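You operate a simulated robot arm through the tools that you are given. There is no shell and no other tool. Be economical: measure what you need, move in short steps, check, and stop when the job is done.

You are at the controls of a simulated robot arm. One attempt, no reset.

JOB
Take the tea bottle on the top of the side bench and put it away on the desk top. Put the bottle labelled "soup" from the top of the side bench on the top of the low stand and the bottle marked "water" on the second tier from the bottom of the wooden shelf. Stack the pack that says "blue" from the top of the side bench on top of the pack labelled "yellow". Put the yellow cloth on the middle tier of the wooden shelf. Shut the wide sink door. Put two of the stem ends from the front of the grading bench in the grey tub. Stack the white chill pad from the top of the drawer table on top of the grey chill pad. Fetch the blue cloth and set it on the second tier from the bottom of the wooden shelf. Take the green roll from the bench top round the brushing box and leave it on the top of the bagging table. The order is free. Set down upright: tea bottle, bottle.

It is judged by the outcome, as a careful person would: the job done as asked, and still so three seconds after it is handed in. It fails if anything else is knocked over, pushed out of place, dropped, spilled or broken. Flat cloth is picked up by pressing the open fingertips on it (5 to 10 N) and closing them slowly along it; thin cloth reads only 2 to 8 mm in the jaws.

ROBOT AND FRAMES
A 6-joint arm with a two-finger parallel gripper on a trunk, on a base that drives. Base frame: it is fixed to the floor where the robot stands at the start and does not move with it; the origin is under the middle of the robot, x ahead of it, y to its left, z up; the surface under the hand at the start is at about z = 0.78. Readings come in m, rad, newtons and seconds.
With the tool pointing down near the work surface it reaches from about 0.4 to 0.92 m from the robot's upright axis, wherever it stands. Its first joint turns from -2.007 to 2.007 rad. Places, roughly: blue cloth (7x9x3 cm) [0.5, -1.7, 0.8]; chill pad [0.75, -8.5, 0.75]; desk top (141x25 cm) [-5.9, 0.38, 0.72]; green roll (8x8x5 cm) [0.8, -1.5, 0.8]; grey bottle, short bottle, soap bottle [0.75, 0, 0.75]; grey tub (12x12x8 cm) [-4.3, -7.6, 0.8]; middle tier of the wooden shelf [0.9, -4.5, 1]; pack [0.75, -0.25, 0.75]; second tier of the wooden shelf [0.9, -4.5, 0.6]; stem end (3x3x2 cm) [-2.6, -5.5, 0.7]; tea bottle [0.5, 0, 1]; top of the bagging table [-3.1, -1.6, 0.7]; top of the low stand [0.8, 0.6, 0.7]; wide sink door [-7.5, -1.5, 0.4]; yellow cloth (7x9x3 cm) [0.5, -0.8, 0.8]. Payload 3.43 kg.
Tool frame: the origin (TCP) lies between the finger pads and is the grasp point; the fingertips stand 0.034 m ahead of it; z points along the fingers, y is the line along which they close. Largest opening 0.128 m; finger width 0.024, thickness 0.012; the body of the gripper, 0.048 by 0.13 m, starts 0.096 m behind the TCP.
Orientation is told as [roll, pitch, yaw] about the base's x, y, z axes, in that order, counted from this pose: with the fingers straight down and closing along the base's y, the tool's x points along the base's -x, its y along +y and its z along -z.

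CONTROLS
- The arm moves only by the tool apply_moves. Its argument "motion" is a list of rows, each a list of 7 numbers: the shift along the base's x, y, z in m, then the turn, a rotation vector about the base's x, y, z in rad, then the closure, from 0 (fully open) to 1 (shut). In form: [[dx, dy, dz, ax, ay, az, grip], ...]. A call has 1 to 20 rows; each row shifts and turns the commanded pose from where the row before left it. A row lasts 0.2 s, in which the tool goes at most 0.05 m and 0.15 rad; a call with a longer step from one row to the next is refused whole, and so is a gripper value outside its range. Where a pose cannot be reached the arm comes as near as it can. A force on the tool above 40 N (or 10 N above the force at the start of the call, whichever is more), or a blocked arm, ends the call early, and 0.2 s more pass. The fingers move at their own pace (about 0.108 m/s each) and stop on an object; they squeeze with about 26 N. The grip force told is the motor's: it shows also when the fingers shut on nothing. Time passes only in rows, and 0.2 s behind the last, so rows that do not move let the fingers close. The reply holds the time, the measured pose of the TCP, the force on the tool along the base axes, the opening and the grip force, in the units named above and with some noise, with the torque about the TCP (base axes, N m) and any sound that the robot's microphone picked up.
- Cameras (640 x 400 px; columns grow to the right, rows downward): "scene" is now at [0.0827, 0.1686, 1.152]; the picture's right is [-0.28, -0.96, 0.00], its down [-0.38, 0.11, -0.92] and it looks along [0.88, -0.26, -0.40] (base axes); focal length 231 px, centre (320, 200). "wrist" rides on the gripper at [0.076, -0.011, -0.16] in the tool frame; the picture's right is [0.15, 0.99, 0.00], its down [-0.88, 0.13, -0.46] and it looks along [-0.45, 0.07, 0.89] (tool axes); focal length 234 px, centre (320, 200). There is no depth. A picture from a camera that has moved, and an enlarged one, comes with that camera's place and axes in the base frame and with its lens.
- get_image(camera): a new picture of that camera. No time passes.
- move_column(by): slides the trunk up (or, below 0, down) by that many m; the arm and the scene camera ride with it, the base frame stays. It gives what a move gives, with no picture.
- base_move(legs): drives the robot by 1 to 6 legs, each [ahead, turn to the left] in m and rad, along the robot's own axes; the way and the turn of a leg run together, so that a leg with both is an arc; at most 1.5 m and 3.142 rad a leg. The arm and the cameras ride along, it lands a little off, and it stops where it bumps. It gives what a move gives.
- aim_head(pan, tilt): turns the head with the scene camera to pan (to the left, within 1.798 rad either way) and tilt (down, from -0.506 to 1.204), counted from straight ahead of the robot. It gives what a move gives.
- close_up(camera, box): a new picture of the part [left, top, right, bottom] of that camera's present view, enlarged. No time passes.
- finish_job(): hands the job in; it is judged then, once.

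Work in short steps. Places have to be worked out from the pictures, the camera data and where the tool is seen: move nearer, look again, correct. Check each grasp and each placing, and mend what went wrong. You have 535 turns and 318 pictures in all, those below and enlarged ones among them. Open the gripper and draw the arm clear of the work before you hand the job in, unless the task says otherwise; then end with one line.

The tools are called after ">>>" as a command line: name --pt "numbers of a row" for each row, then --argument value for the rest, lists and objects as JSON in quotes. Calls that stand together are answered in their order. apply_moves: Moves the arm, as the interface text tells. Its arguments: {"type":"object","properties":{"motion":{"type":"array"}},"required":["motion"]} The other tools are called the same way: move_column (by) slides the trunk up or down; base_move (legs) drives the base; aim_head (pan, tilt) turns the head that bears the scene camera; get_image (camera) takes a picture; close_up (camera, box) takes an enlarged picture of a part of a camera's view; finish_job () hands the job in.

At the start:

```text
t: 0.0
position: [0.4415, -0.0424, 1.0584]
tcp_rot: [0.001, 0.001, 0.0]
force: [0.1, -0.5, -0.2]
moment: [-0.02, 0.02, 0.02]
opening: 0.1278
finger_force: 0.1
trunk travel left (down, up): [-0.4, 0.39]
robot x, y, heading: [-0.0007, -0.0048, -0.0]
head pan, tilt: [-0.288, 0.41]
```

scene: 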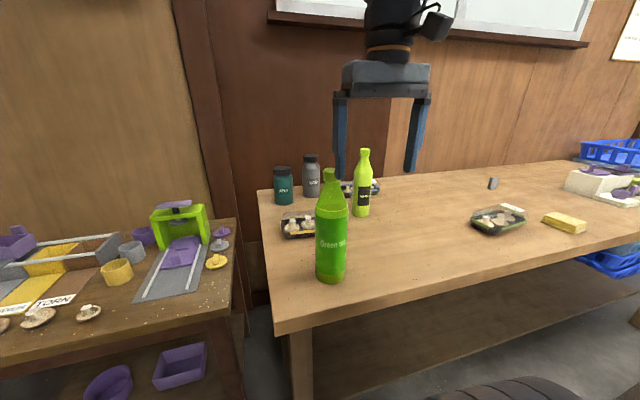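
wrist: 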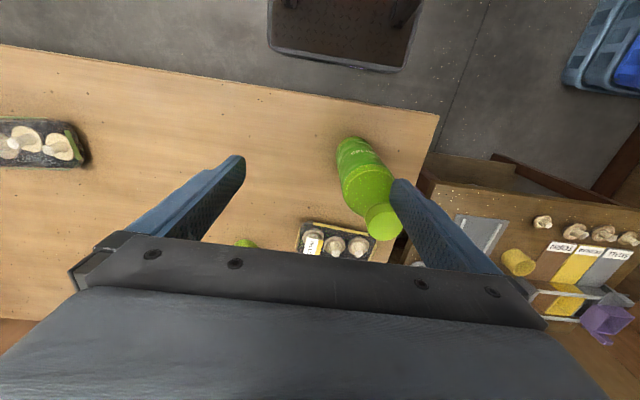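

I see a green tea bottle, three other bottles and packs on the side bench; the low stand is to the left. I take a close-up to read the labels.

>>> close_up --camera "scene" --box '[250, 130, 410, 290]'

>>> close_up --camera "scene" --box '[440, 130, 640, 290]'

>>> close_up --camera "scene" --box '[0, 180, 260, 400]'

```text
2.50 times, centred on (330, 210) of scene
camera zoom: at [0.0827, 0.1686, 1.152], right [-0.28, -0.96, 0.0], down [-0.38, 0.11, -0.92], along [0.88, -0.26, -0.4], focal length 577 px, centre (295, 175)
```

zoom: 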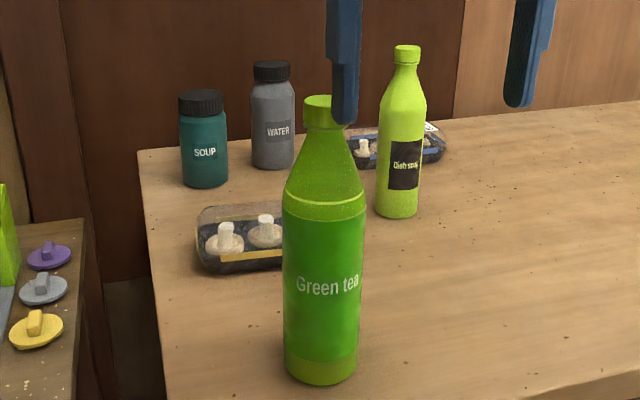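

```text
2.50 times, centred on (540, 210) of scene
camera zoom: at [0.0827, 0.1686, 1.152], right [-0.28, -0.96, 0.0], down [-0.38, 0.11, -0.92], along [0.88, -0.26, -0.4], focal length 577 px, centre (-230, 175)
```

zoom: 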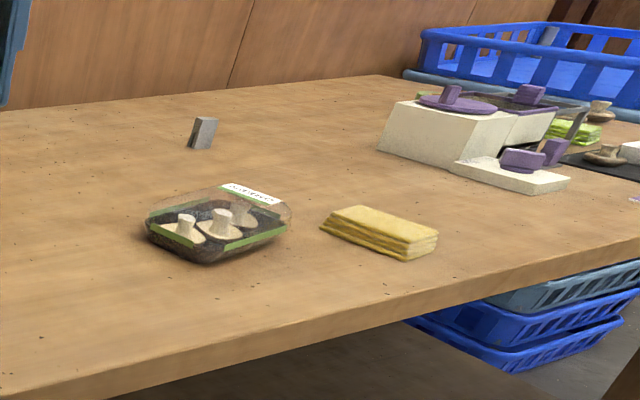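

```text
1.82 times, centred on (130, 290) of scene
camera zoom: at [0.0827, 0.1686, 1.152], right [-0.28, -0.96, 0.0], down [-0.38, 0.11, -0.92], along [0.88, -0.26, -0.4], focal length 420 px, centre (666, 36)
```

zoom: 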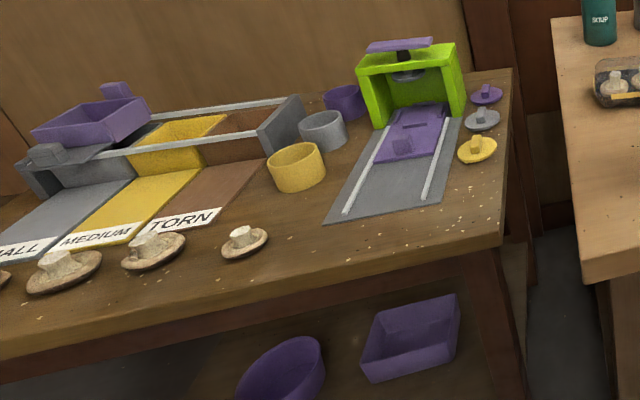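

I look to the left to identify the low stand, and see the right side.

>>> aim_head --pan 0.9 --tilt 0.5

>>> get_image --camera "scene"

>>> aim_head --pan -1.4 --tilt 0.4

>>> get_image --camera "scene"

```text
t: 1.4
position: [0.4409, -0.0433, 1.0589]
tcp_rot: [-0.001, 0.001, -0.002]
force: [0.0, -0.6, 0.8]
moment: [0.0, 0.01, 0.01]
opening: 0.128
finger_force: 0.1
trunk travel left (down, up): [-0.4, 0.39]
robot x, y, heading: [-0.0008, -0.0012, 0.001]
head pan, tilt: [0.901, 0.499]
```

```text
312 pictures are left
camera scene: at [0.0505, 0.2661, 1.1439], right [0.78, -0.62, 0.0], down [-0.3, -0.37, -0.88], along [0.55, 0.69, -0.48], focal length 231 px, centre (320, 200)
```

scene: 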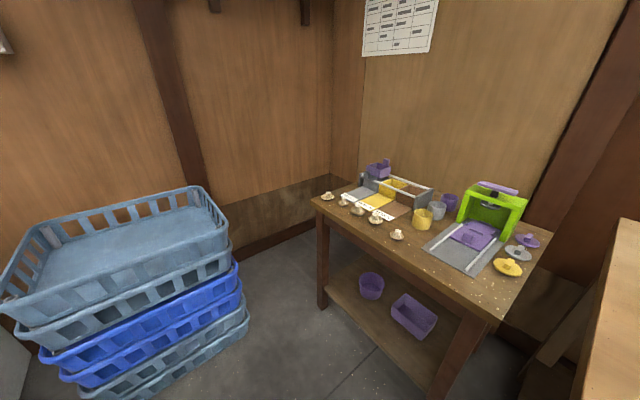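

```text
t: 3.5
position: [0.4407, -0.0423, 1.0578]
tcp_rot: [0.0, 0.002, 0.0]
force: [0.8, 0.1, -1.0]
moment: [0.0, -0.03, 0.0]
opening: 0.1277
finger_force: 0.0
trunk travel left (down, up): [-0.4, 0.39]
robot x, y, heading: [-0.0013, 0.0001, -0.001]
head pan, tilt: [-1.4, 0.4]
```

```text
311 pictures are left
camera scene: at [0.0098, 0.1035, 1.153], right [-0.99, -0.17, 0.0], down [-0.07, 0.38, -0.92], along [0.16, -0.91, -0.39], focal length 231 px, centre (320, 200)
```

scene: 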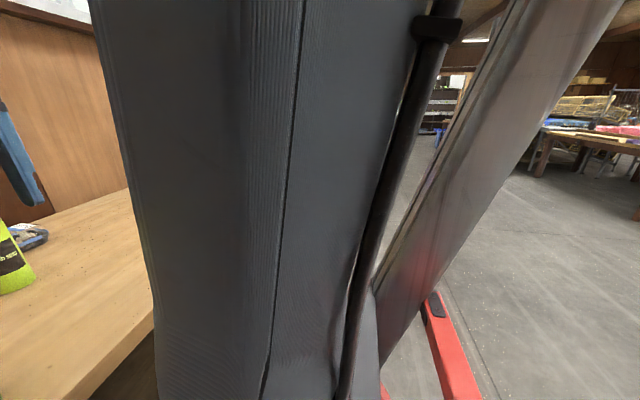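

Tea bottle: cap about (0.478, 0.027, 1.026). I rise, centre over it, then check with the wrist camera.

>>> apply_moves --pt "0 0 0.04 0 0 0 0" --pt "0.037 0.03 0.0 0 0 0 0" --pt "0 0.04 0 0 0 0 0" --pt "0 0 0 0 0 0 0"

>>> get_image --camera "wrist"

>>> aim_head --pan -0.2 --tilt 0.4

>>> get_image --camera "scene"

```text
t: 4.5
position: [0.4777, 0.031, 1.0984]
tcp_rot: [0.0, 0.001, 0.001]
force: [0.5, 0.4, -1.0]
moment: [0.0, 0.0, 0.01]
opening: 0.128
finger_force: 0.1
trunk travel left (down, up): [-0.4, 0.39]
robot x, y, heading: [0.0037, 0.0017, -0.003]
head pan, tilt: [-1.4, 0.4]
```

```text
310 pictures are left
camera wrist: at [0.4027, 0.0193, 1.257], right [-0.15, 0.99, 0.0], down [0.88, 0.13, 0.46], along [0.45, 0.07, -0.89], focal length 234 px, centre (320, 200)
```

wrist: 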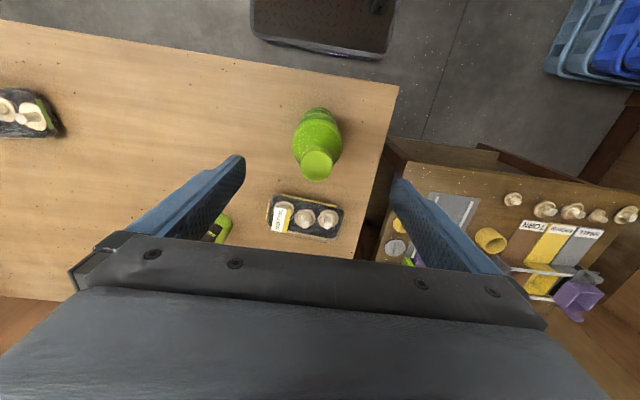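

```text
t: 5.9
position: [0.4778, 0.0303, 1.0984]
tcp_rot: [-0.002, 0.001, 0.0]
force: [0.6, 0.4, 0.5]
moment: [0.01, -0.03, 0.0]
opening: 0.1281
finger_force: 0.0
trunk travel left (down, up): [-0.4, 0.39]
robot x, y, heading: [0.0003, 0.0024, -0.001]
head pan, tilt: [-0.201, 0.4]
```

```text
309 pictures are left
camera scene: at [0.0847, 0.1763, 1.153], right [-0.2, -0.98, 0.0], down [-0.38, 0.08, -0.92], along [0.9, -0.18, -0.39], focal length 231 px, centre (320, 200)
```

scene: 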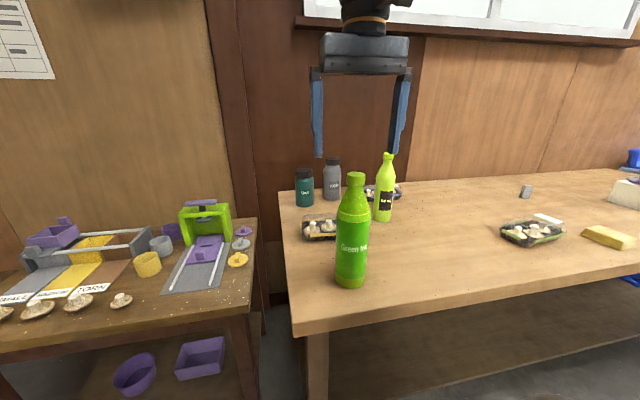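

The TCP is centred over the cap. I descend to z≈0.945 and close.

>>> apply_moves --pt "0.001 -0.002 -0.04 0 0 0 0" --pt "0 0 -0.04 0 0 0 0" --pt "0 0 -0.04 0 0 0 0" --pt "0 0 -0.03 0 0 0 0" --pt "0 0 0 0 0 0 0" --pt "0 0 0 0 0 0 0.5" --pt "0 0 0 0 0 0 0.8" --pt "0 0 0 0 0 0 0.8" --pt "0 0 0 0 0 0 0.8"

>>> get_image --camera "scene"

```text
t: 7.9
position: [0.4784, 0.0284, 0.9495]
tcp_rot: [0.001, 0.0, 0.0]
force: [0.2, -1.6, 0.2]
moment: [-0.18, -0.08, -0.05]
opening: 0.0661
finger_force: 26.3
trunk travel left (down, up): [-0.4, 0.39]
robot x, y, heading: [0.0018, -0.0003, 0.005]
head pan, tilt: [-0.201, 0.4]
```

```text
308 pictures are left
camera scene: at [0.0848, 0.1763, 1.153], right [-0.2, -0.98, 0.0], down [-0.38, 0.08, -0.92], along [0.9, -0.18, -0.39], focal length 231 px, centre (320, 200)
```

scene: 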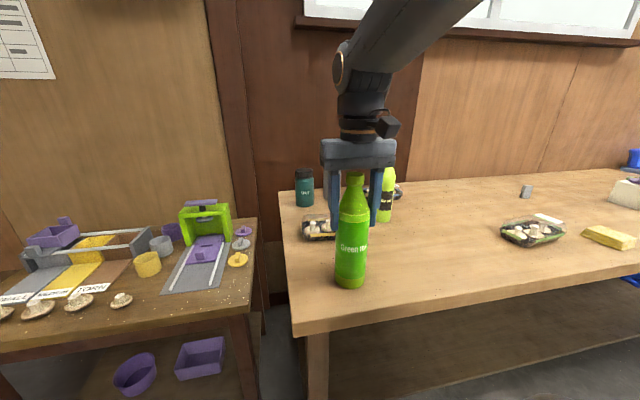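

Gripped at 66 mm. Lift and check.

>>> apply_moves --pt "0 0 0.02 0 0 0 0.8" --pt "0 0 0.04 0 0 0 0.8" --pt "0 0 0.04 0 0 0 0.8" --pt "0 0 0.03 0 0 0 0.8" --pt "0 0 0.0 0 0 0 0.8"

>>> get_image --camera "scene"

```text
t: 9.1
position: [0.4801, 0.026, 1.0803]
tcp_rot: [0.001, 0.0, -0.001]
force: [-0.5, -0.1, -4.7]
moment: [-0.02, 0.01, 0.03]
opening: 0.0663
finger_force: 26.3
trunk travel left (down, up): [-0.4, 0.39]
robot x, y, heading: [-0.0009, -0.0006, 0.004]
head pan, tilt: [-0.201, 0.4]
```

```text
307 pictures are left
camera scene: at [0.0849, 0.1764, 1.153], right [-0.2, -0.98, 0.0], down [-0.38, 0.08, -0.92], along [0.9, -0.18, -0.39], focal length 231 px, centre (320, 200)
```

scene: 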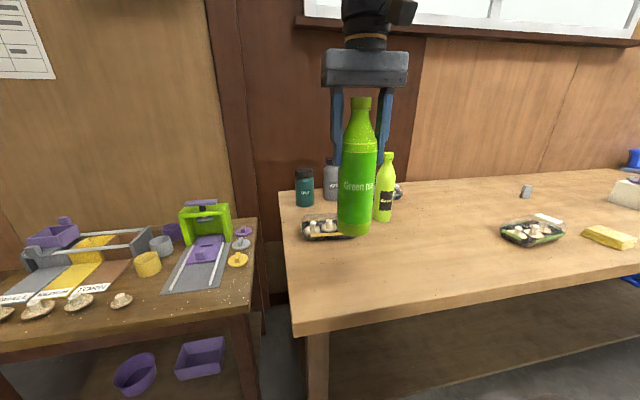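

Lifted cleanly. I back off and turn to the right by half a turn, then look at the room.

>>> base_move --legs '[[-0.7, 0], [0, -1.57]]'

>>> aim_head --pan 0.0 --tilt 0.2

>>> get_image --camera "scene"

>>> base_move --legs '[[0, -1.57]]'

>>> get_image --camera "scene"

```text
t: 12.7
position: [-0.1743, 0.026, 1.0791]
tcp_rot: [0.0, 0.002, 0.004]
force: [0.0, -1.0, -5.4]
moment: [0.08, 0.04, 0.0]
opening: 0.0661
finger_force: 25.8
trunk travel left (down, up): [-0.4, 0.39]
robot x, y, heading: [-0.6498, -0.0131, -0.095]
head pan, tilt: [-0.201, 0.4]
stopped in leg 1: the robot was blocked; the commanded pose is now the measured one
```

```text
t: 13.4
position: [-0.1732, 0.0271, 1.0799]
tcp_rot: [-0.001, 0.001, 0.005]
force: [-0.9, -0.2, -5.5]
moment: [-0.01, 0.01, 0.0]
opening: 0.0664
finger_force: 25.7
trunk travel left (down, up): [-0.4, 0.39]
robot x, y, heading: [-0.6541, -0.013, -0.091]
head pan, tilt: [0.0, 0.201]
```

```text
306 pictures are left
camera scene: at [-0.5484, 0.1716, 1.1715], right [-0.1, -1.0, 0.0], down [-0.2, 0.02, -0.98], along [0.98, -0.09, -0.2], focal length 231 px, centre (320, 200)
```

scene: 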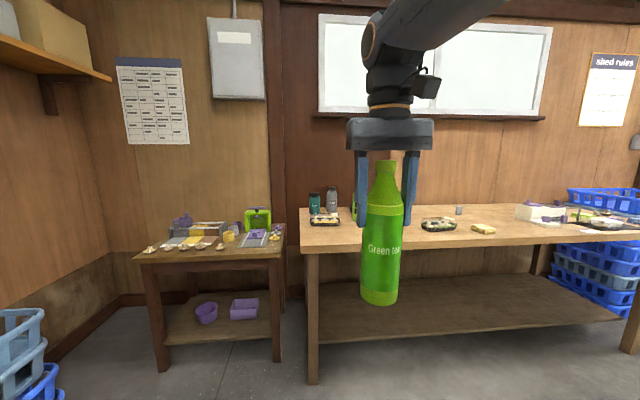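

```text
t: 14.3
position: [-0.1749, 0.0217, 1.0794]
tcp_rot: [0.0, 0.004, -0.006]
force: [-0.4, 0.7, -5.7]
moment: [-0.01, 0.02, 0.0]
opening: 0.0663
finger_force: 25.9
trunk travel left (down, up): [-0.4, 0.39]
robot x, y, heading: [-0.6547, -0.0148, -0.101]
head pan, tilt: [0.0, 0.201]
stopped in leg 1: the robot was blocked; the commanded pose is now the measured one
```

```text
305 pictures are left
camera scene: at [-0.5466, 0.1706, 1.1716], right [-0.1, -0.99, 0.0], down [-0.2, 0.02, -0.98], along [0.97, -0.1, -0.2], focal length 231 px, centre (320, 200)
```

scene: 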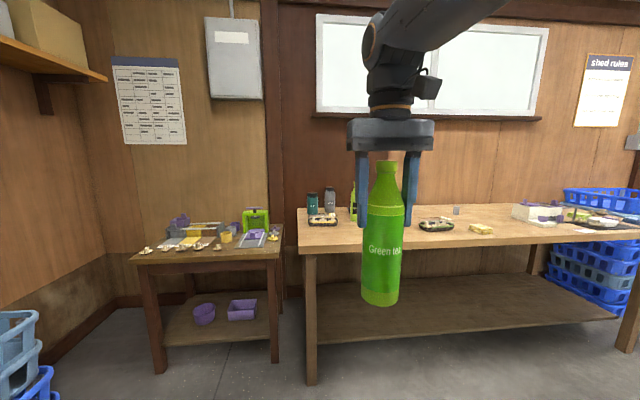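

Something behind blocks the base. I look back on both sides.

>>> aim_head --pan 1.79 --tilt 0.6

>>> get_image --camera "scene"

>>> aim_head --pan -1.79 --tilt 0.5

>>> get_image --camera "scene"

```text
t: 16.1
position: [-0.1743, 0.0206, 1.0796]
tcp_rot: [-0.001, 0.001, -0.007]
force: [-0.2, 0.2, -5.4]
moment: [0.01, 0.02, -0.01]
opening: 0.066
finger_force: 26.1
trunk travel left (down, up): [-0.4, 0.39]
robot x, y, heading: [-0.6541, -0.0146, -0.104]
head pan, tilt: [1.791, 0.6]
```

```text
304 pictures are left
camera scene: at [-0.6495, 0.2681, 1.1348], right [0.99, 0.12, 0.0], down [0.07, -0.56, -0.83], along [-0.1, 0.82, -0.56], focal length 231 px, centre (320, 200)
```

scene: 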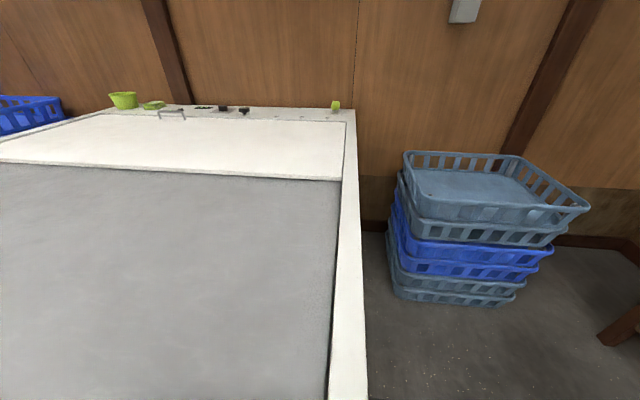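

```text
t: 19.1
position: [-0.1737, 0.0211, 1.0794]
tcp_rot: [0.001, 0.002, -0.006]
force: [0.4, 0.5, -4.2]
moment: [-0.01, -0.01, 0.02]
opening: 0.0661
finger_force: 26.0
trunk travel left (down, up): [-0.4, 0.39]
robot x, y, heading: [-0.6534, -0.0125, -0.107]
head pan, tilt: [-1.791, 0.499]
```

```text
303 pictures are left
camera scene: at [-0.6682, 0.094, 1.1439], right [-0.95, 0.32, 0.0], down [0.15, 0.45, -0.88], along [-0.28, -0.83, -0.48], focal length 231 px, centre (320, 200)
```

scene: 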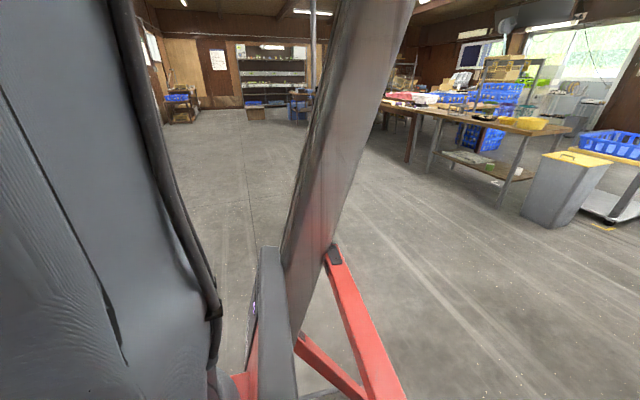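

A chest freezer stands behind-left. I drive a bit forward, turn right, drive along -y past the freezer corner and look.

>>> base_move --legs '[[0.25, 0], [0, -1.46]]'

>>> aim_head --pan -0.4 --tilt 0.2

>>> get_image --camera "scene"

```text
t: 21.7
position: [0.0725, -0.057, 1.0788]
tcp_rot: [-0.001, 0.004, -0.117]
force: [1.1, 1.0, -5.9]
moment: [-0.05, -0.03, -0.01]
opening: 0.0664
finger_force: 26.2
trunk travel left (down, up): [-0.4, 0.39]
robot x, y, heading: [-0.4046, -0.0452, -0.205]
head pan, tilt: [-1.791, 0.499]
stopped in leg 2: the robot was blocked; the commanded pose is now the measured one
```

```text
t: 23.3
position: [0.0723, -0.0571, 1.0789]
tcp_rot: [-0.001, 0.001, -0.116]
force: [-0.3, 0.1, -5.2]
moment: [-0.02, 0.02, 0.0]
opening: 0.0662
finger_force: 26.3
trunk travel left (down, up): [-0.4, 0.39]
robot x, y, heading: [-0.4112, -0.0396, -0.21]
head pan, tilt: [-0.4, 0.201]
```

```text
302 pictures are left
camera scene: at [-0.2968, 0.0977, 1.1716], right [-0.57, -0.82, 0.0], down [-0.16, 0.11, -0.98], along [0.8, -0.56, -0.2], focal length 231 px, centre (320, 200)
```

scene: 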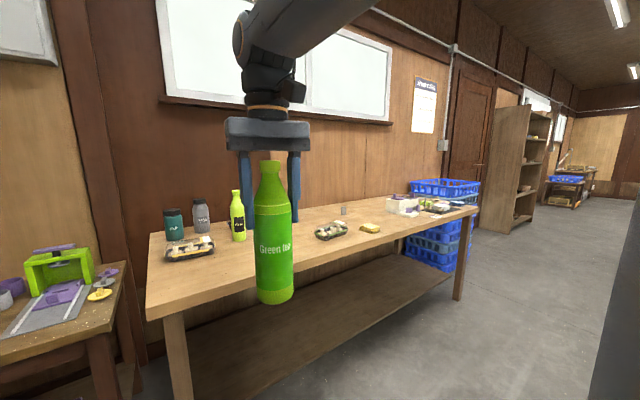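

The rear is still against the freezer side. I go further ahead, then turn right.

>>> base_move --legs '[[0.25, 0], [0, -1.36]]'

>>> get_image --camera "scene"

```text
t: 28.5
position: [-0.0748, -0.567, 1.0802]
tcp_rot: [0.001, 0.002, -1.477]
force: [-0.7, 0.2, -5.5]
moment: [0.0, 0.0, 0.01]
opening: 0.0662
finger_force: 26.4
trunk travel left (down, up): [-0.4, 0.39]
robot x, y, heading: [-0.1575, -0.0927, -1.572]
head pan, tilt: [-0.4, 0.201]
```

```text
301 pictures are left
camera scene: at [-0.0002, -0.1742, 1.1716], right [-0.92, 0.39, 0.0], down [0.08, 0.18, -0.98], along [-0.38, -0.9, -0.2], focal length 231 px, centre (320, 200)
```

scene: 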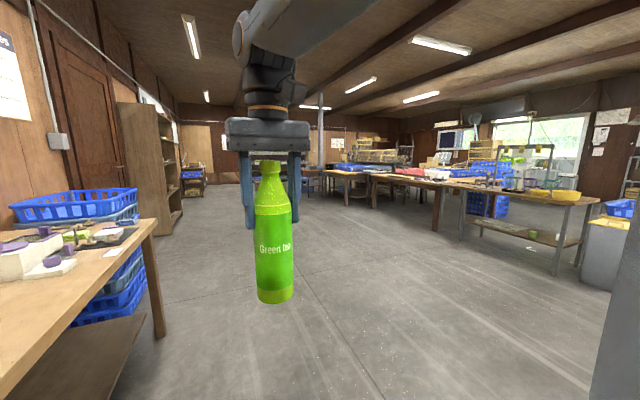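

Turned. Drive ahead, turn right toward -x, and look.

>>> base_move --legs '[[0.8, 0], [0, -1.4]]'

>>> aim_head --pan 0.0 --tilt 0.25

>>> get_image --camera "scene"

```text
t: 36.1
position: [-0.6071, -1.056, 1.0781]
tcp_rot: [0.001, 0.002, -2.856]
force: [-0.2, -0.4, -5.7]
moment: [0.0, 0.01, 0.0]
opening: 0.0662
finger_force: 26.1
trunk travel left (down, up): [-0.4, 0.39]
robot x, y, heading: [-0.1554, -0.8837, -2.949]
head pan, tilt: [-0.4, 0.201]
```

```text
t: 37.0
position: [-0.6058, -1.0559, 1.0786]
tcp_rot: [0.0, 0.001, -2.857]
force: [-0.4, 0.5, -5.9]
moment: [-0.02, 0.01, 0.01]
opening: 0.0662
finger_force: 25.6
trunk travel left (down, up): [-0.4, 0.39]
robot x, y, heading: [-0.1561, -0.8859, -2.953]
head pan, tilt: [0.0, 0.25]
```

```text
300 pictures are left
camera scene: at [-0.2072, -1.0931, 1.167], right [-0.19, 0.98, 0.0], down [0.24, 0.05, -0.97], along [-0.95, -0.18, -0.25], focal length 231 px, centre (320, 200)
```

scene: 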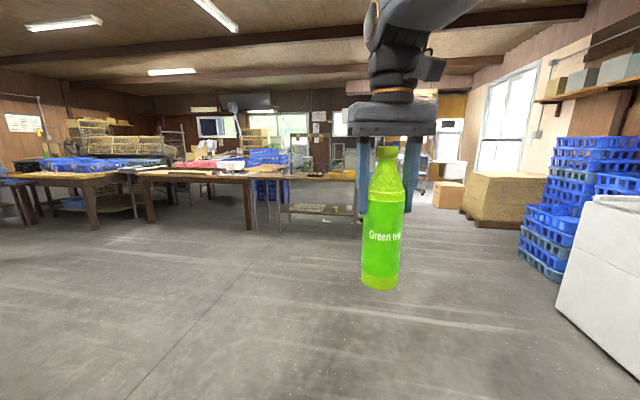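

Clear lane toward -x between the tables and the freezer (y ≈ -1.1…0.3). I drive along y≈-0.4.

>>> base_move --legs '[[0, -0.535], [1.43, 0], [0, 0.347], [1.5, 0]]'

>>> get_image --camera "scene"

```text
t: 53.6
position: [-3.4546, -0.4734, 1.0791]
tcp_rot: [0.0, 0.001, -3.064]
force: [0.1, 0.2, -4.8]
moment: [-0.03, -0.06, -0.03]
opening: 0.0664
finger_force: 26.0
trunk travel left (down, up): [-0.4, 0.39]
robot x, y, heading: [-2.9767, -0.3998, 3.124]
head pan, tilt: [0.0, 0.25]
```

```text
299 pictures are left
camera scene: at [-3.0713, -0.5907, 1.167], right [0.02, 1.0, 0.0], down [0.25, 0.0, -0.97], along [-0.97, 0.01, -0.25], focal length 231 px, centre (320, 200)
```

scene: 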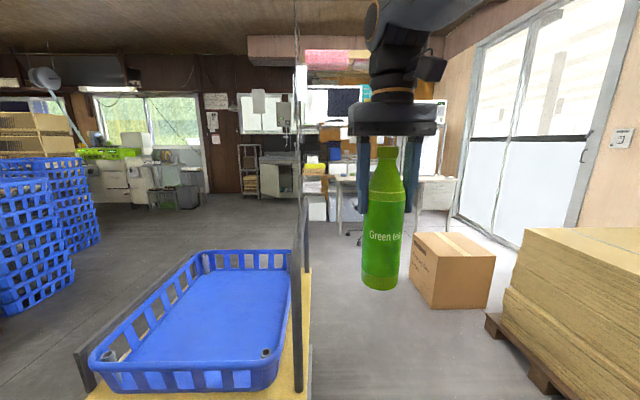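

A trolley is close at front-left and a carton at front-right. I look downward to judge the gap.

>>> aim_head --pan 0.0 --tilt 0.9

>>> get_image --camera "scene"

>>> aim_head --pan 1.0 --tilt 0.7

>>> get_image --camera "scene"

```text
t: 54.6
position: [-3.4544, -0.4735, 1.079]
tcp_rot: [0.001, 0.003, -3.062]
force: [-0.4, 0.0, -5.4]
moment: [0.01, -0.02, -0.05]
opening: 0.0663
finger_force: 26.0
trunk travel left (down, up): [-0.4, 0.39]
robot x, y, heading: [-2.9761, -0.3964, 3.123]
head pan, tilt: [0.0, 0.901]
```

```text
298 pictures are left
camera scene: at [-3.0535, -0.591, 1.1101], right [0.02, 1.0, 0.0], down [0.78, -0.01, -0.62], along [-0.62, 0.01, -0.78], focal length 231 px, centre (320, 200)
```

scene: 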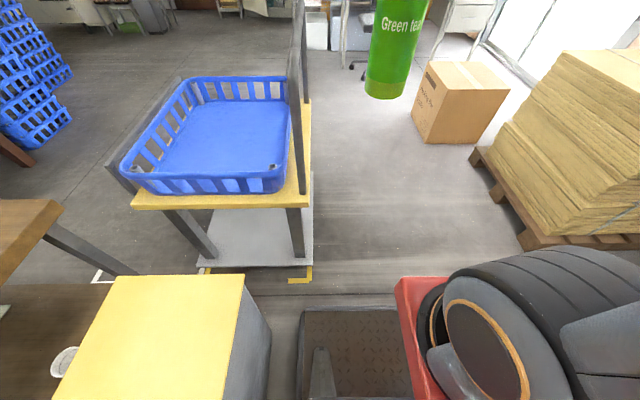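

```text
t: 55.9
position: [-3.4546, -0.4717, 1.0782]
tcp_rot: [0.0, 0.002, -3.063]
force: [-0.2, 0.1, -5.8]
moment: [0.0, -0.01, -0.01]
opening: 0.0664
finger_force: 25.6
trunk travel left (down, up): [-0.4, 0.39]
robot x, y, heading: [-2.9773, -0.4012, 3.126]
head pan, tilt: [1.0, 0.7]
```

```text
297 pictures are left
camera scene: at [-3.025, -0.6629, 1.1262], right [-0.83, 0.55, 0.0], down [0.36, 0.54, -0.76], along [-0.42, -0.64, -0.64], focal length 231 px, centre (320, 200)
```

scene: 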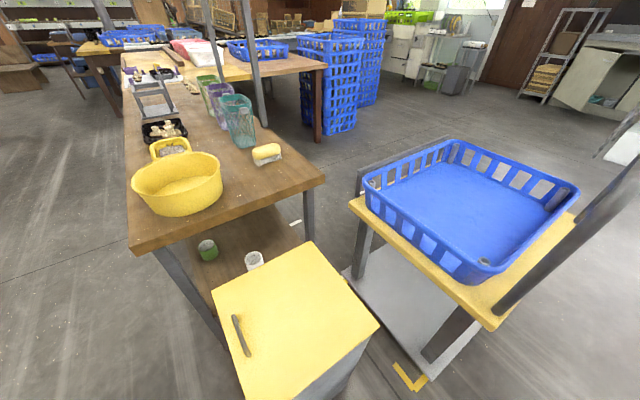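

The trolley edge is at y≈-0.61, carton at y≈0.16; the base is about 0.54 wide, so I shift to y≈-0.25 and pass.

>>> base_move --legs '[[-0.7, 0], [0, -0.2], [0.72, 0], [0, 0.217], [1.0, 0]]'

>>> aim_head --pan -0.2 --tilt 0.4

>>> get_image --camera "scene"

```text
t: 69.7
position: [-4.4792, -0.3146, 1.0792]
tcp_rot: [0.0, 0.003, -3.058]
force: [0.1, -0.7, -5.2]
moment: [-0.01, -0.04, -0.02]
opening: 0.0663
finger_force: 25.9
trunk travel left (down, up): [-0.4, 0.39]
robot x, y, heading: [-4.0019, -0.2388, 3.124]
head pan, tilt: [1.0, 0.7]
```

```text
t: 71.1
position: [-4.4786, -0.3137, 1.0785]
tcp_rot: [0.0, 0.0, -3.059]
force: [-0.5, -0.3, -5.0]
moment: [0.02, -0.03, -0.05]
opening: 0.0662
finger_force: 26.4
trunk travel left (down, up): [-0.4, 0.39]
robot x, y, heading: [-4.0032, -0.2369, 3.123]
head pan, tilt: [-0.201, 0.4]
```

```text
296 pictures are left
camera scene: at [-4.0918, -0.4125, 1.153], right [0.21, 0.98, 0.0], down [0.38, -0.08, -0.92], along [-0.9, 0.19, -0.39], focal length 231 px, centre (320, 200)
```

scene: 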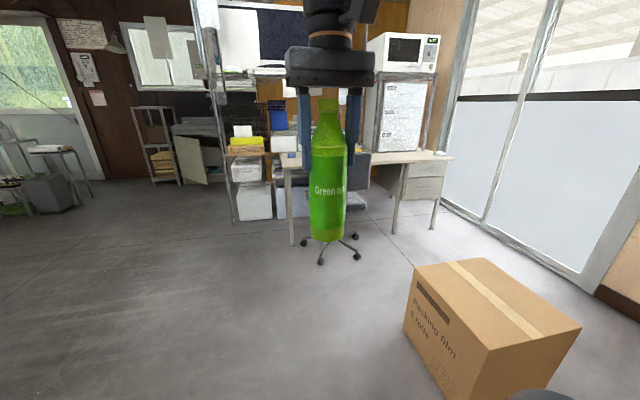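

Desk front edge at x≈-5.72, y -0.29…1.08, with a chair in front. I move nearer and look at the desk top.

>>> base_move --legs '[[0.75, 0]]'

>>> get_image --camera "scene"

```text
t: 75.2
position: [-5.231, -0.3093, 1.0779]
tcp_rot: [0.001, 0.001, -3.056]
force: [0.7, 0.1, -5.1]
moment: [0.0, 0.0, -0.03]
opening: 0.0665
finger_force: 26.0
trunk travel left (down, up): [-0.4, 0.39]
robot x, y, heading: [-4.7565, -0.2323, 3.139]
head pan, tilt: [-0.201, 0.4]
```

```text
295 pictures are left
camera scene: at [-4.8456, -0.4059, 1.153], right [0.21, 0.98, 0.0], down [0.38, -0.08, -0.92], along [-0.9, 0.19, -0.39], focal length 231 px, centre (320, 200)
```

scene: 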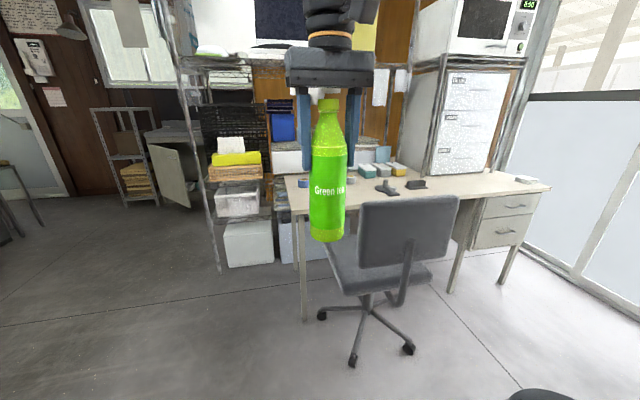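

The bottle hides the left desk part. I raise the arm to see the desk behind it.

>>> apply_moves --pt "0 0 0.05 0 0 0 0.8" --pt "0 0 0.05 0 0 0 0.8" --pt "0 0 0.05 0 0 0 0.8" --pt "0 0 0.05 0 0 0 0.8" --pt "0 0 0.0 0 0 0 0.8"

>>> close_up --camera "scene" --box '[240, 120, 400, 240]'

>>> get_image --camera "wrist"

```text
t: 76.4
position: [-5.2336, -0.3075, 1.2734]
tcp_rot: [0.0, -0.004, -3.055]
force: [0.3, 0.1, -5.3]
moment: [0.02, -0.01, 0.0]
opening: 0.066
finger_force: 25.8
out of reach, approached as far as the arm can: row 4
trunk travel left (down, up): [-0.4, 0.39]
robot x, y, heading: [-4.7614, -0.2295, 3.139]
head pan, tilt: [-0.201, 0.4]
```

```text
3.33 times, centred on (320, 180) of scene
camera zoom: at [-4.8456, -0.4059, 1.153], right [0.21, 0.98, 0.0], down [0.38, -0.08, -0.92], along [-0.9, 0.19, -0.39], focal length 769 px, centre (320, 267)
```

zoom: 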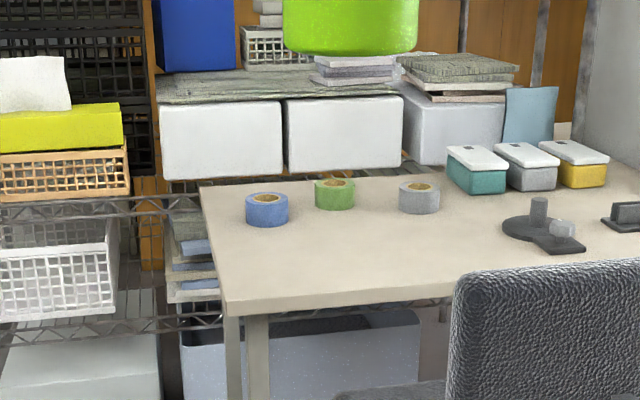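

```text
293 pictures are left
camera wrist: at [-5.1585, -0.2889, 1.4308], right [0.23, -0.97, 0.0], down [-0.87, -0.21, 0.46], along [-0.44, -0.1, -0.89], focal length 234 px, centre (320, 200)
```

wrist: 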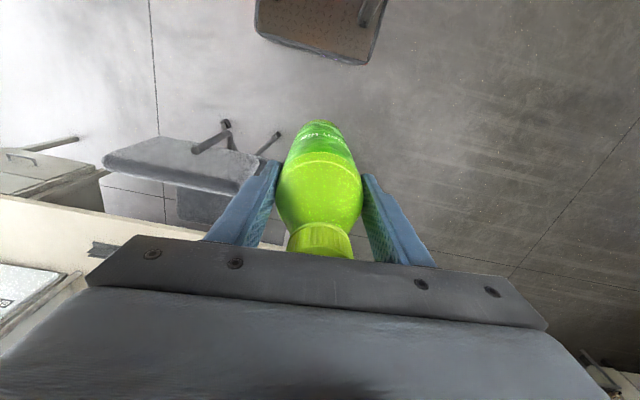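

Free strip in front of the tape rolls; I aim at (-5.85, -0.20). I drive 0.27 closer.

>>> base_move --legs '[[0.27, 0]]'

>>> get_image --camera "scene"

```text
t: 78.3
position: [-5.5064, -0.3084, 1.2723]
tcp_rot: [-0.001, -0.003, -3.051]
force: [-0.1, 0.3, -6.0]
moment: [0.03, -0.01, 0.0]
opening: 0.0661
finger_force: 25.9
trunk travel left (down, up): [-0.4, 0.39]
robot x, y, heading: [-5.0308, -0.2258, 3.139]
head pan, tilt: [-0.201, 0.4]
```

```text
292 pictures are left
camera scene: at [-5.1174, -0.4049, 1.153], right [0.2, 0.98, 0.0], down [0.38, -0.08, -0.92], along [-0.9, 0.19, -0.39], focal length 231 px, centre (320, 200)
```

scene: 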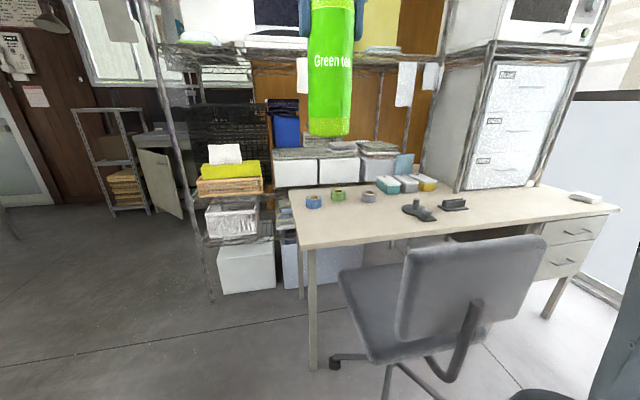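

Desk left area is free; target (-5.89, -0.20). I move forward over the desk at a safe height.

>>> apply_moves --pt "0 0 -0.045 0 0 0 0.8" --pt "0 0 -0.045 0 0 0 0.8" --pt "-0.043 0.012 -0.01 0 0 0 0.8" --pt "-0.043 0.012 -0.01 0 0 0 0.8" --pt "-0.043 0.012 -0.01 0 0 0 0.8" --pt "-0.043 0.012 -0.01 0 0 0 0.8" --pt "-0.043 0.012 -0.01 0 0 0 0.8" --pt "-0.043 0.012 -0.01 0 0 0 0.8" --pt "-0.043 0.012 -0.01 0 0 0 0.8" --pt "-0.043 0.012 -0.01 0 0 0 0.8" --pt "-0.04 0.012 -0.01 0 0 0 0.8" --pt "0 0 0 0 0 0 0.8"

>>> get_image --camera "scene"

>>> get_image --camera "wrist"

```text
t: 80.9
position: [-5.8539, -0.2033, 1.0777]
tcp_rot: [0.001, -0.001, -3.051]
force: [-0.3, 0.8, -5.5]
moment: [0.0, -0.02, 0.01]
opening: 0.066
finger_force: 26.3
out of reach, approached as far as the arm can: row 10, 11
trunk travel left (down, up): [-0.4, 0.39]
robot x, y, heading: [-5.0289, -0.2274, 3.141]
head pan, tilt: [-0.201, 0.4]
```

```text
291 pictures are left
camera scene: at [-5.1175, -0.4049, 1.153], right [0.2, 0.98, 0.0], down [0.38, -0.08, -0.92], along [-0.9, 0.19, -0.39], focal length 231 px, centre (320, 200)
```

scene: 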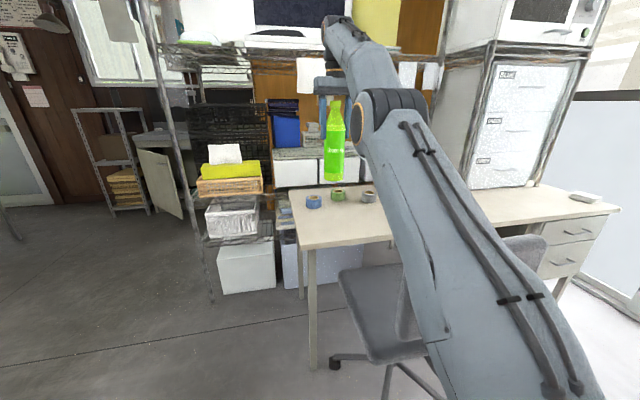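

```text
290 pictures are left
camera wrist: at [-5.7789, -0.1853, 1.2363], right [0.24, -0.97, 0.0], down [-0.86, -0.21, 0.46], along [-0.44, -0.11, -0.89], focal length 234 px, centre (320, 200)
```

wrist: 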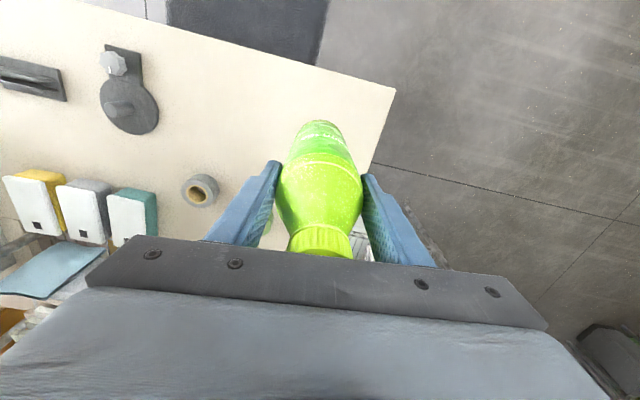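

Bottle is over the desk strip, 0.10 m from the front edge. Descend in steps until contact.

>>> apply_moves --pt "0 0 -0.04 0 0 0 0.8" --pt "0 0 -0.04 0 0 0 0.8" --pt "0 0 -0.04 0 0 0 0.8" --pt "0 0 -0.03 0 0 0 0.8" --pt "0 0 -0.01 0 0 0 0.8" --pt "0 0 0 0 0 0 0.8"

>>> get_image --camera "scene"

```text
t: 82.3
position: [-5.8551, -0.2036, 0.9182]
tcp_rot: [0.001, -0.003, -3.051]
force: [0.4, 1.1, -6.1]
moment: [-0.01, 0.0, -0.02]
opening: 0.0662
finger_force: 25.7
trunk travel left (down, up): [-0.4, 0.39]
robot x, y, heading: [-5.0282, -0.2296, 3.145]
head pan, tilt: [-0.201, 0.4]
```

```text
289 pictures are left
camera scene: at [-5.1175, -0.4049, 1.153], right [0.2, 0.98, 0.0], down [0.38, -0.08, -0.92], along [-0.9, 0.19, -0.39], focal length 231 px, centre (320, 200)
```

scene: 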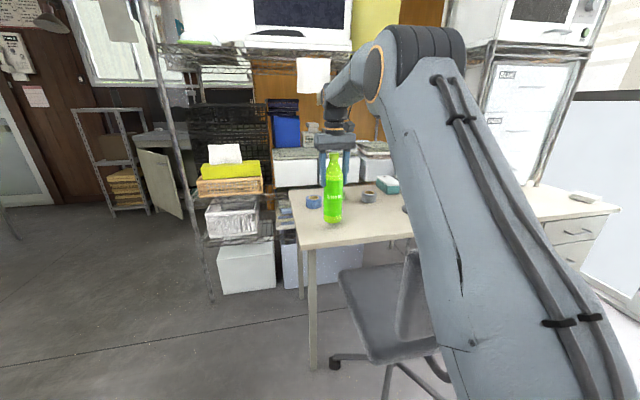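

Nearly down. Small steps until the vertical force changes.

>>> apply_moves --pt "0 0 -0.01 0 0 0 0.8" --pt "0 0 -0.01 0 0 0 0.8" --pt "0 0 -0.006 0 0 0 0.8" --pt "0 0 0 0 0 0 0.8"

```text
t: 83.3
position: [-5.8544, -0.2048, 0.8918]
tcp_rot: [-0.001, -0.002, -3.05]
force: [-0.9, 0.5, -6.2]
moment: [0.01, -0.02, -0.02]
opening: 0.0657
finger_force: 26.0
trunk travel left (down, up): [-0.4, 0.39]
robot x, y, heading: [-5.0323, -0.2269, 3.141]
head pan, tilt: [-0.201, 0.4]
```

>>> apply_moves --pt "0 0 -0.006 0 0 0 0.8" --pt "0 0 -0.005 0 0 0 0.8" --pt "0 0 -0.005 0 0 0 0.8" --pt "0 0 0 0 0 0 0.8"

>>> close_up --camera "scene" --box '[270, 130, 400, 260]'

```text
t: 84.3
position: [-5.8548, -0.2029, 0.8763]
tcp_rot: [0.0, -0.006, -3.05]
force: [-2.9, 0.9, 27.6]
moment: [-0.14, 0.3, 0.02]
opening: 0.0663
finger_force: 25.9
trunk travel left (down, up): [-0.4, 0.39]
robot x, y, heading: [-5.0264, -0.2284, 3.135]
head pan, tilt: [-0.201, 0.4]
```

```text
3.08 times, centred on (335, 195) of scene
camera zoom: at [-5.1164, -0.4049, 1.1531], right [0.2, 0.98, 0.0], down [0.38, -0.08, -0.92], along [-0.9, 0.19, -0.39], focal length 710 px, centre (274, 215)
```

zoom: 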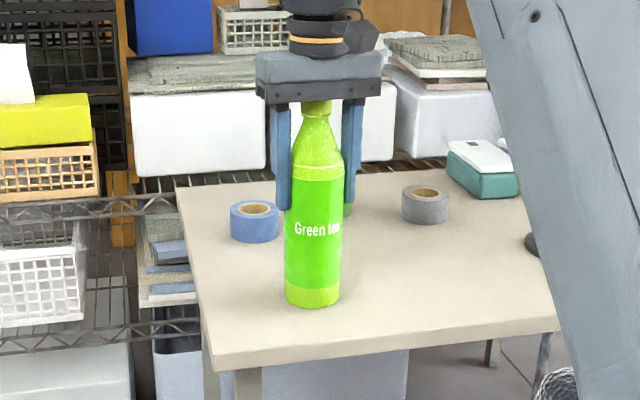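

Contact. I ease 2 mm up, open partly, rise.

>>> apply_moves --pt "0 0 0.003 0 0 0 0.8" --pt "0 0 0 0 0 0 0.4" --pt "0 0 0 0 0 0 0.25" --pt "0 0 0 0 0 0 0.2" --pt "0 0 0.02 0 0 0 0.2" --pt "0 0 0.04 0 0 0 0.2" --pt "0 0 0.04 0 0 0 0.2" --pt "0 0 0.04 0 0 0 0.2" --pt "0 0 0.04 0 0 0 0.2" --pt "0.04 0 0.01 0 0 0 0.2" --pt "0.045 0 0.01 0 0 0 0.1" --pt "0.045 0 0 0 0 0 0" --pt "0.045 0 0 0 0 0 0" --pt "0.045 0 0 0 0 0 0" --pt "0.045 0 0 0 0 0 0" --pt "0.045 0 0 0 0 0 0"

>>> close_up --camera "scene" --box '[270, 130, 400, 260]'

```text
t: 87.7
position: [-5.5461, -0.2027, 1.08]
tcp_rot: [-0.001, -0.001, -3.051]
force: [-0.9, -0.4, -0.9]
moment: [0.0, -0.06, 0.01]
opening: 0.128
finger_force: 0.1
trunk travel left (down, up): [-0.4, 0.39]
robot x, y, heading: [-5.0292, -0.2281, 3.14]
head pan, tilt: [-0.201, 0.4]
```

```text
3.08 times, centred on (335, 195) of scene
camera zoom: at [-5.1178, -0.4049, 1.153], right [0.2, 0.98, 0.0], down [0.38, -0.08, -0.92], along [-0.9, 0.19, -0.39], focal length 710 px, centre (274, 215)
```

zoom: 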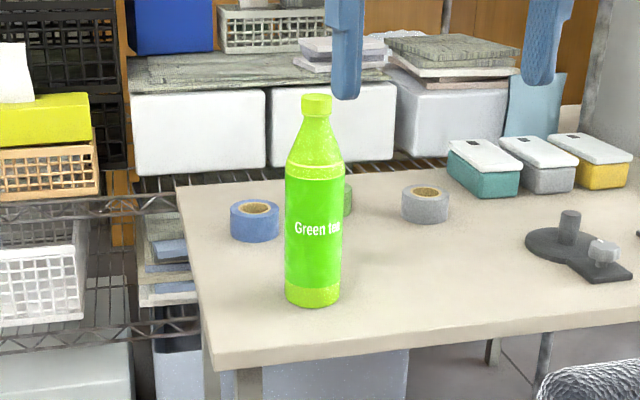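

Tea bottle stands upright. Next the sink door: I look toward (-7.5, -1.5).

>>> aim_head --pan 0.45 --tilt 0.25

>>> get_image --camera "scene"

>>> close_up --camera "scene" --box '[220, 120, 420, 270]'

```text
t: 88.7
position: [-5.5462, -0.202, 1.0818]
tcp_rot: [0.0, -0.002, -3.051]
force: [-0.4, 0.0, 0.7]
moment: [0.0, 0.0, 0.02]
opening: 0.1277
finger_force: 0.0
trunk travel left (down, up): [-0.4, 0.39]
robot x, y, heading: [-5.0305, -0.2261, 3.14]
head pan, tilt: [0.45, 0.25]
```

```text
286 pictures are left
camera scene: at [-5.1107, -0.464, 1.167], right [-0.43, 0.9, 0.0], down [0.22, 0.11, -0.97], along [-0.87, -0.42, -0.25], focal length 231 px, centre (320, 200)
```

scene: 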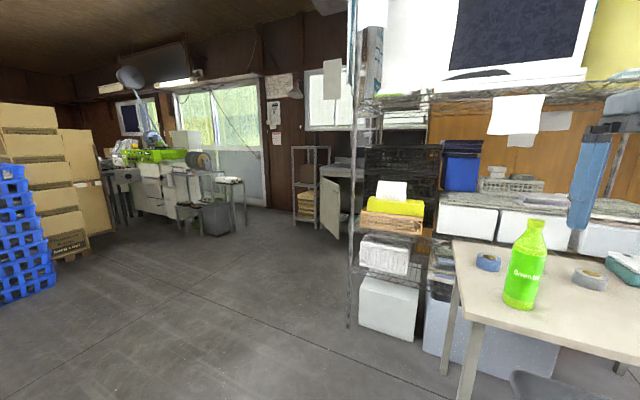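

```text
2.67 times, centred on (320, 195) of scene
camera zoom: at [-5.1107, -0.464, 1.167], right [-0.43, 0.9, 0.0], down [0.22, 0.11, -0.97], along [-0.87, -0.42, -0.25], focal length 615 px, centre (320, 213)
```

zoom: 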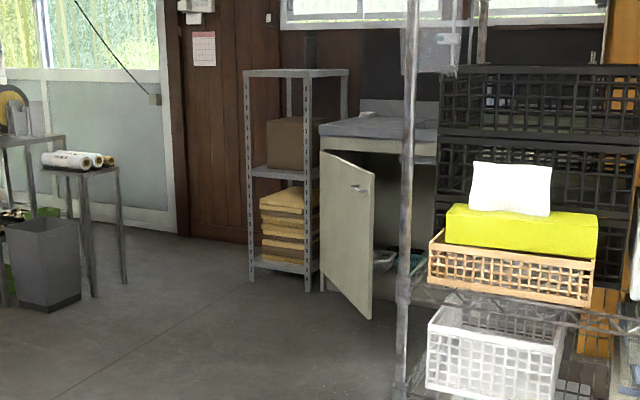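

The door is open about 50°, hinged at its left (-y) side, free edge near (-7.3, -1.3). I drive around the wire rack toward it.

>>> base_move --legs '[[0.1, 0.945], [1.15, 0], [0, -0.645], [0.35, 0]]'

>>> aim_head --pan 0.0 --tilt 0.4

>>> get_image --camera "scene"

```text
t: 100.5
position: [-6.5999, -1.4286, 1.0807]
tcp_rot: [0.0, -0.002, -2.744]
force: [0.7, -0.8, -0.2]
moment: [-0.01, 0.0, -0.01]
opening: 0.1283
finger_force: 0.1
trunk travel left (down, up): [-0.4, 0.39]
robot x, y, heading: [-6.1015, -1.2937, -2.835]
head pan, tilt: [0.45, 0.25]
```

```text
t: 101.4
position: [-6.6014, -1.4282, 1.0813]
tcp_rot: [0.001, -0.003, -2.743]
force: [0.3, 0.0, 0.1]
moment: [-0.01, -0.01, -0.01]
opening: 0.1283
finger_force: 0.0
trunk travel left (down, up): [-0.4, 0.39]
robot x, y, heading: [-6.1036, -1.2941, -2.838]
head pan, tilt: [0.0, 0.4]
```

```text
284 pictures are left
camera scene: at [-6.1261, -1.5095, 1.1531], right [-0.3, 0.95, 0.0], down [0.37, 0.12, -0.92], along [-0.88, -0.28, -0.39], focal length 231 px, centre (320, 200)
```

scene: 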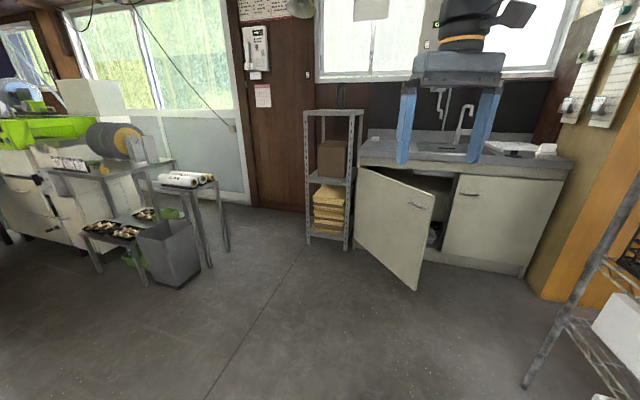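

The wide left door is open, hinge ≈(-7.70,-1.71), free edge ≈(-7.34,-1.28), top z≈0.72. I drive 0.7 closer and lower the trunk.

>>> base_move --legs '[[0.65, 0]]'

>>> move_column --by -0.3

>>> get_image --camera "scene"

```text
t: 105.2
position: [-7.2451, -1.6252, 1.0801]
tcp_rot: [0.0, -0.002, -2.749]
force: [-0.1, 0.3, -0.2]
moment: [0.02, -0.01, -0.01]
opening: 0.1281
finger_force: 0.1
trunk travel left (down, up): [-0.4, 0.39]
robot x, y, heading: [-6.7396, -1.4959, -2.846]
head pan, tilt: [0.0, 0.4]
```

```text
t: 108.2
position: [-7.2496, -1.6274, 0.7808]
tcp_rot: [0.0, -0.001, -2.749]
force: [0.1, 0.2, -1.0]
moment: [0.0, 0.02, 0.0]
opening: 0.1281
finger_force: 0.1
trunk travel left (down, up): [-0.1, 0.69]
robot x, y, heading: [-6.7406, -1.4945, -2.84]
head pan, tilt: [0.0, 0.4]
```

```text
283 pictures are left
camera scene: at [-6.8501, -1.7342, 0.8531], right [-0.29, 0.96, 0.0], down [0.37, 0.11, -0.92], along [-0.88, -0.27, -0.39], focal length 231 px, centre (320, 200)
```

scene: 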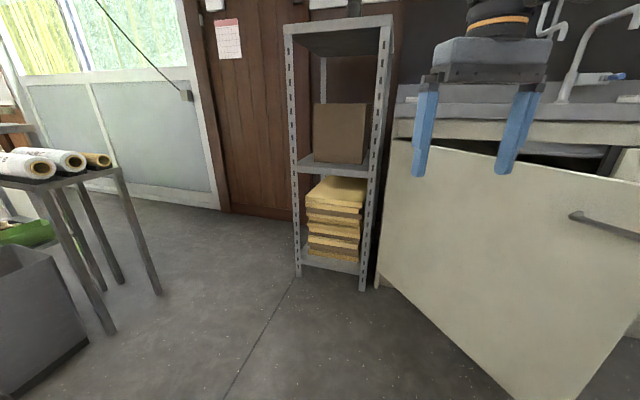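

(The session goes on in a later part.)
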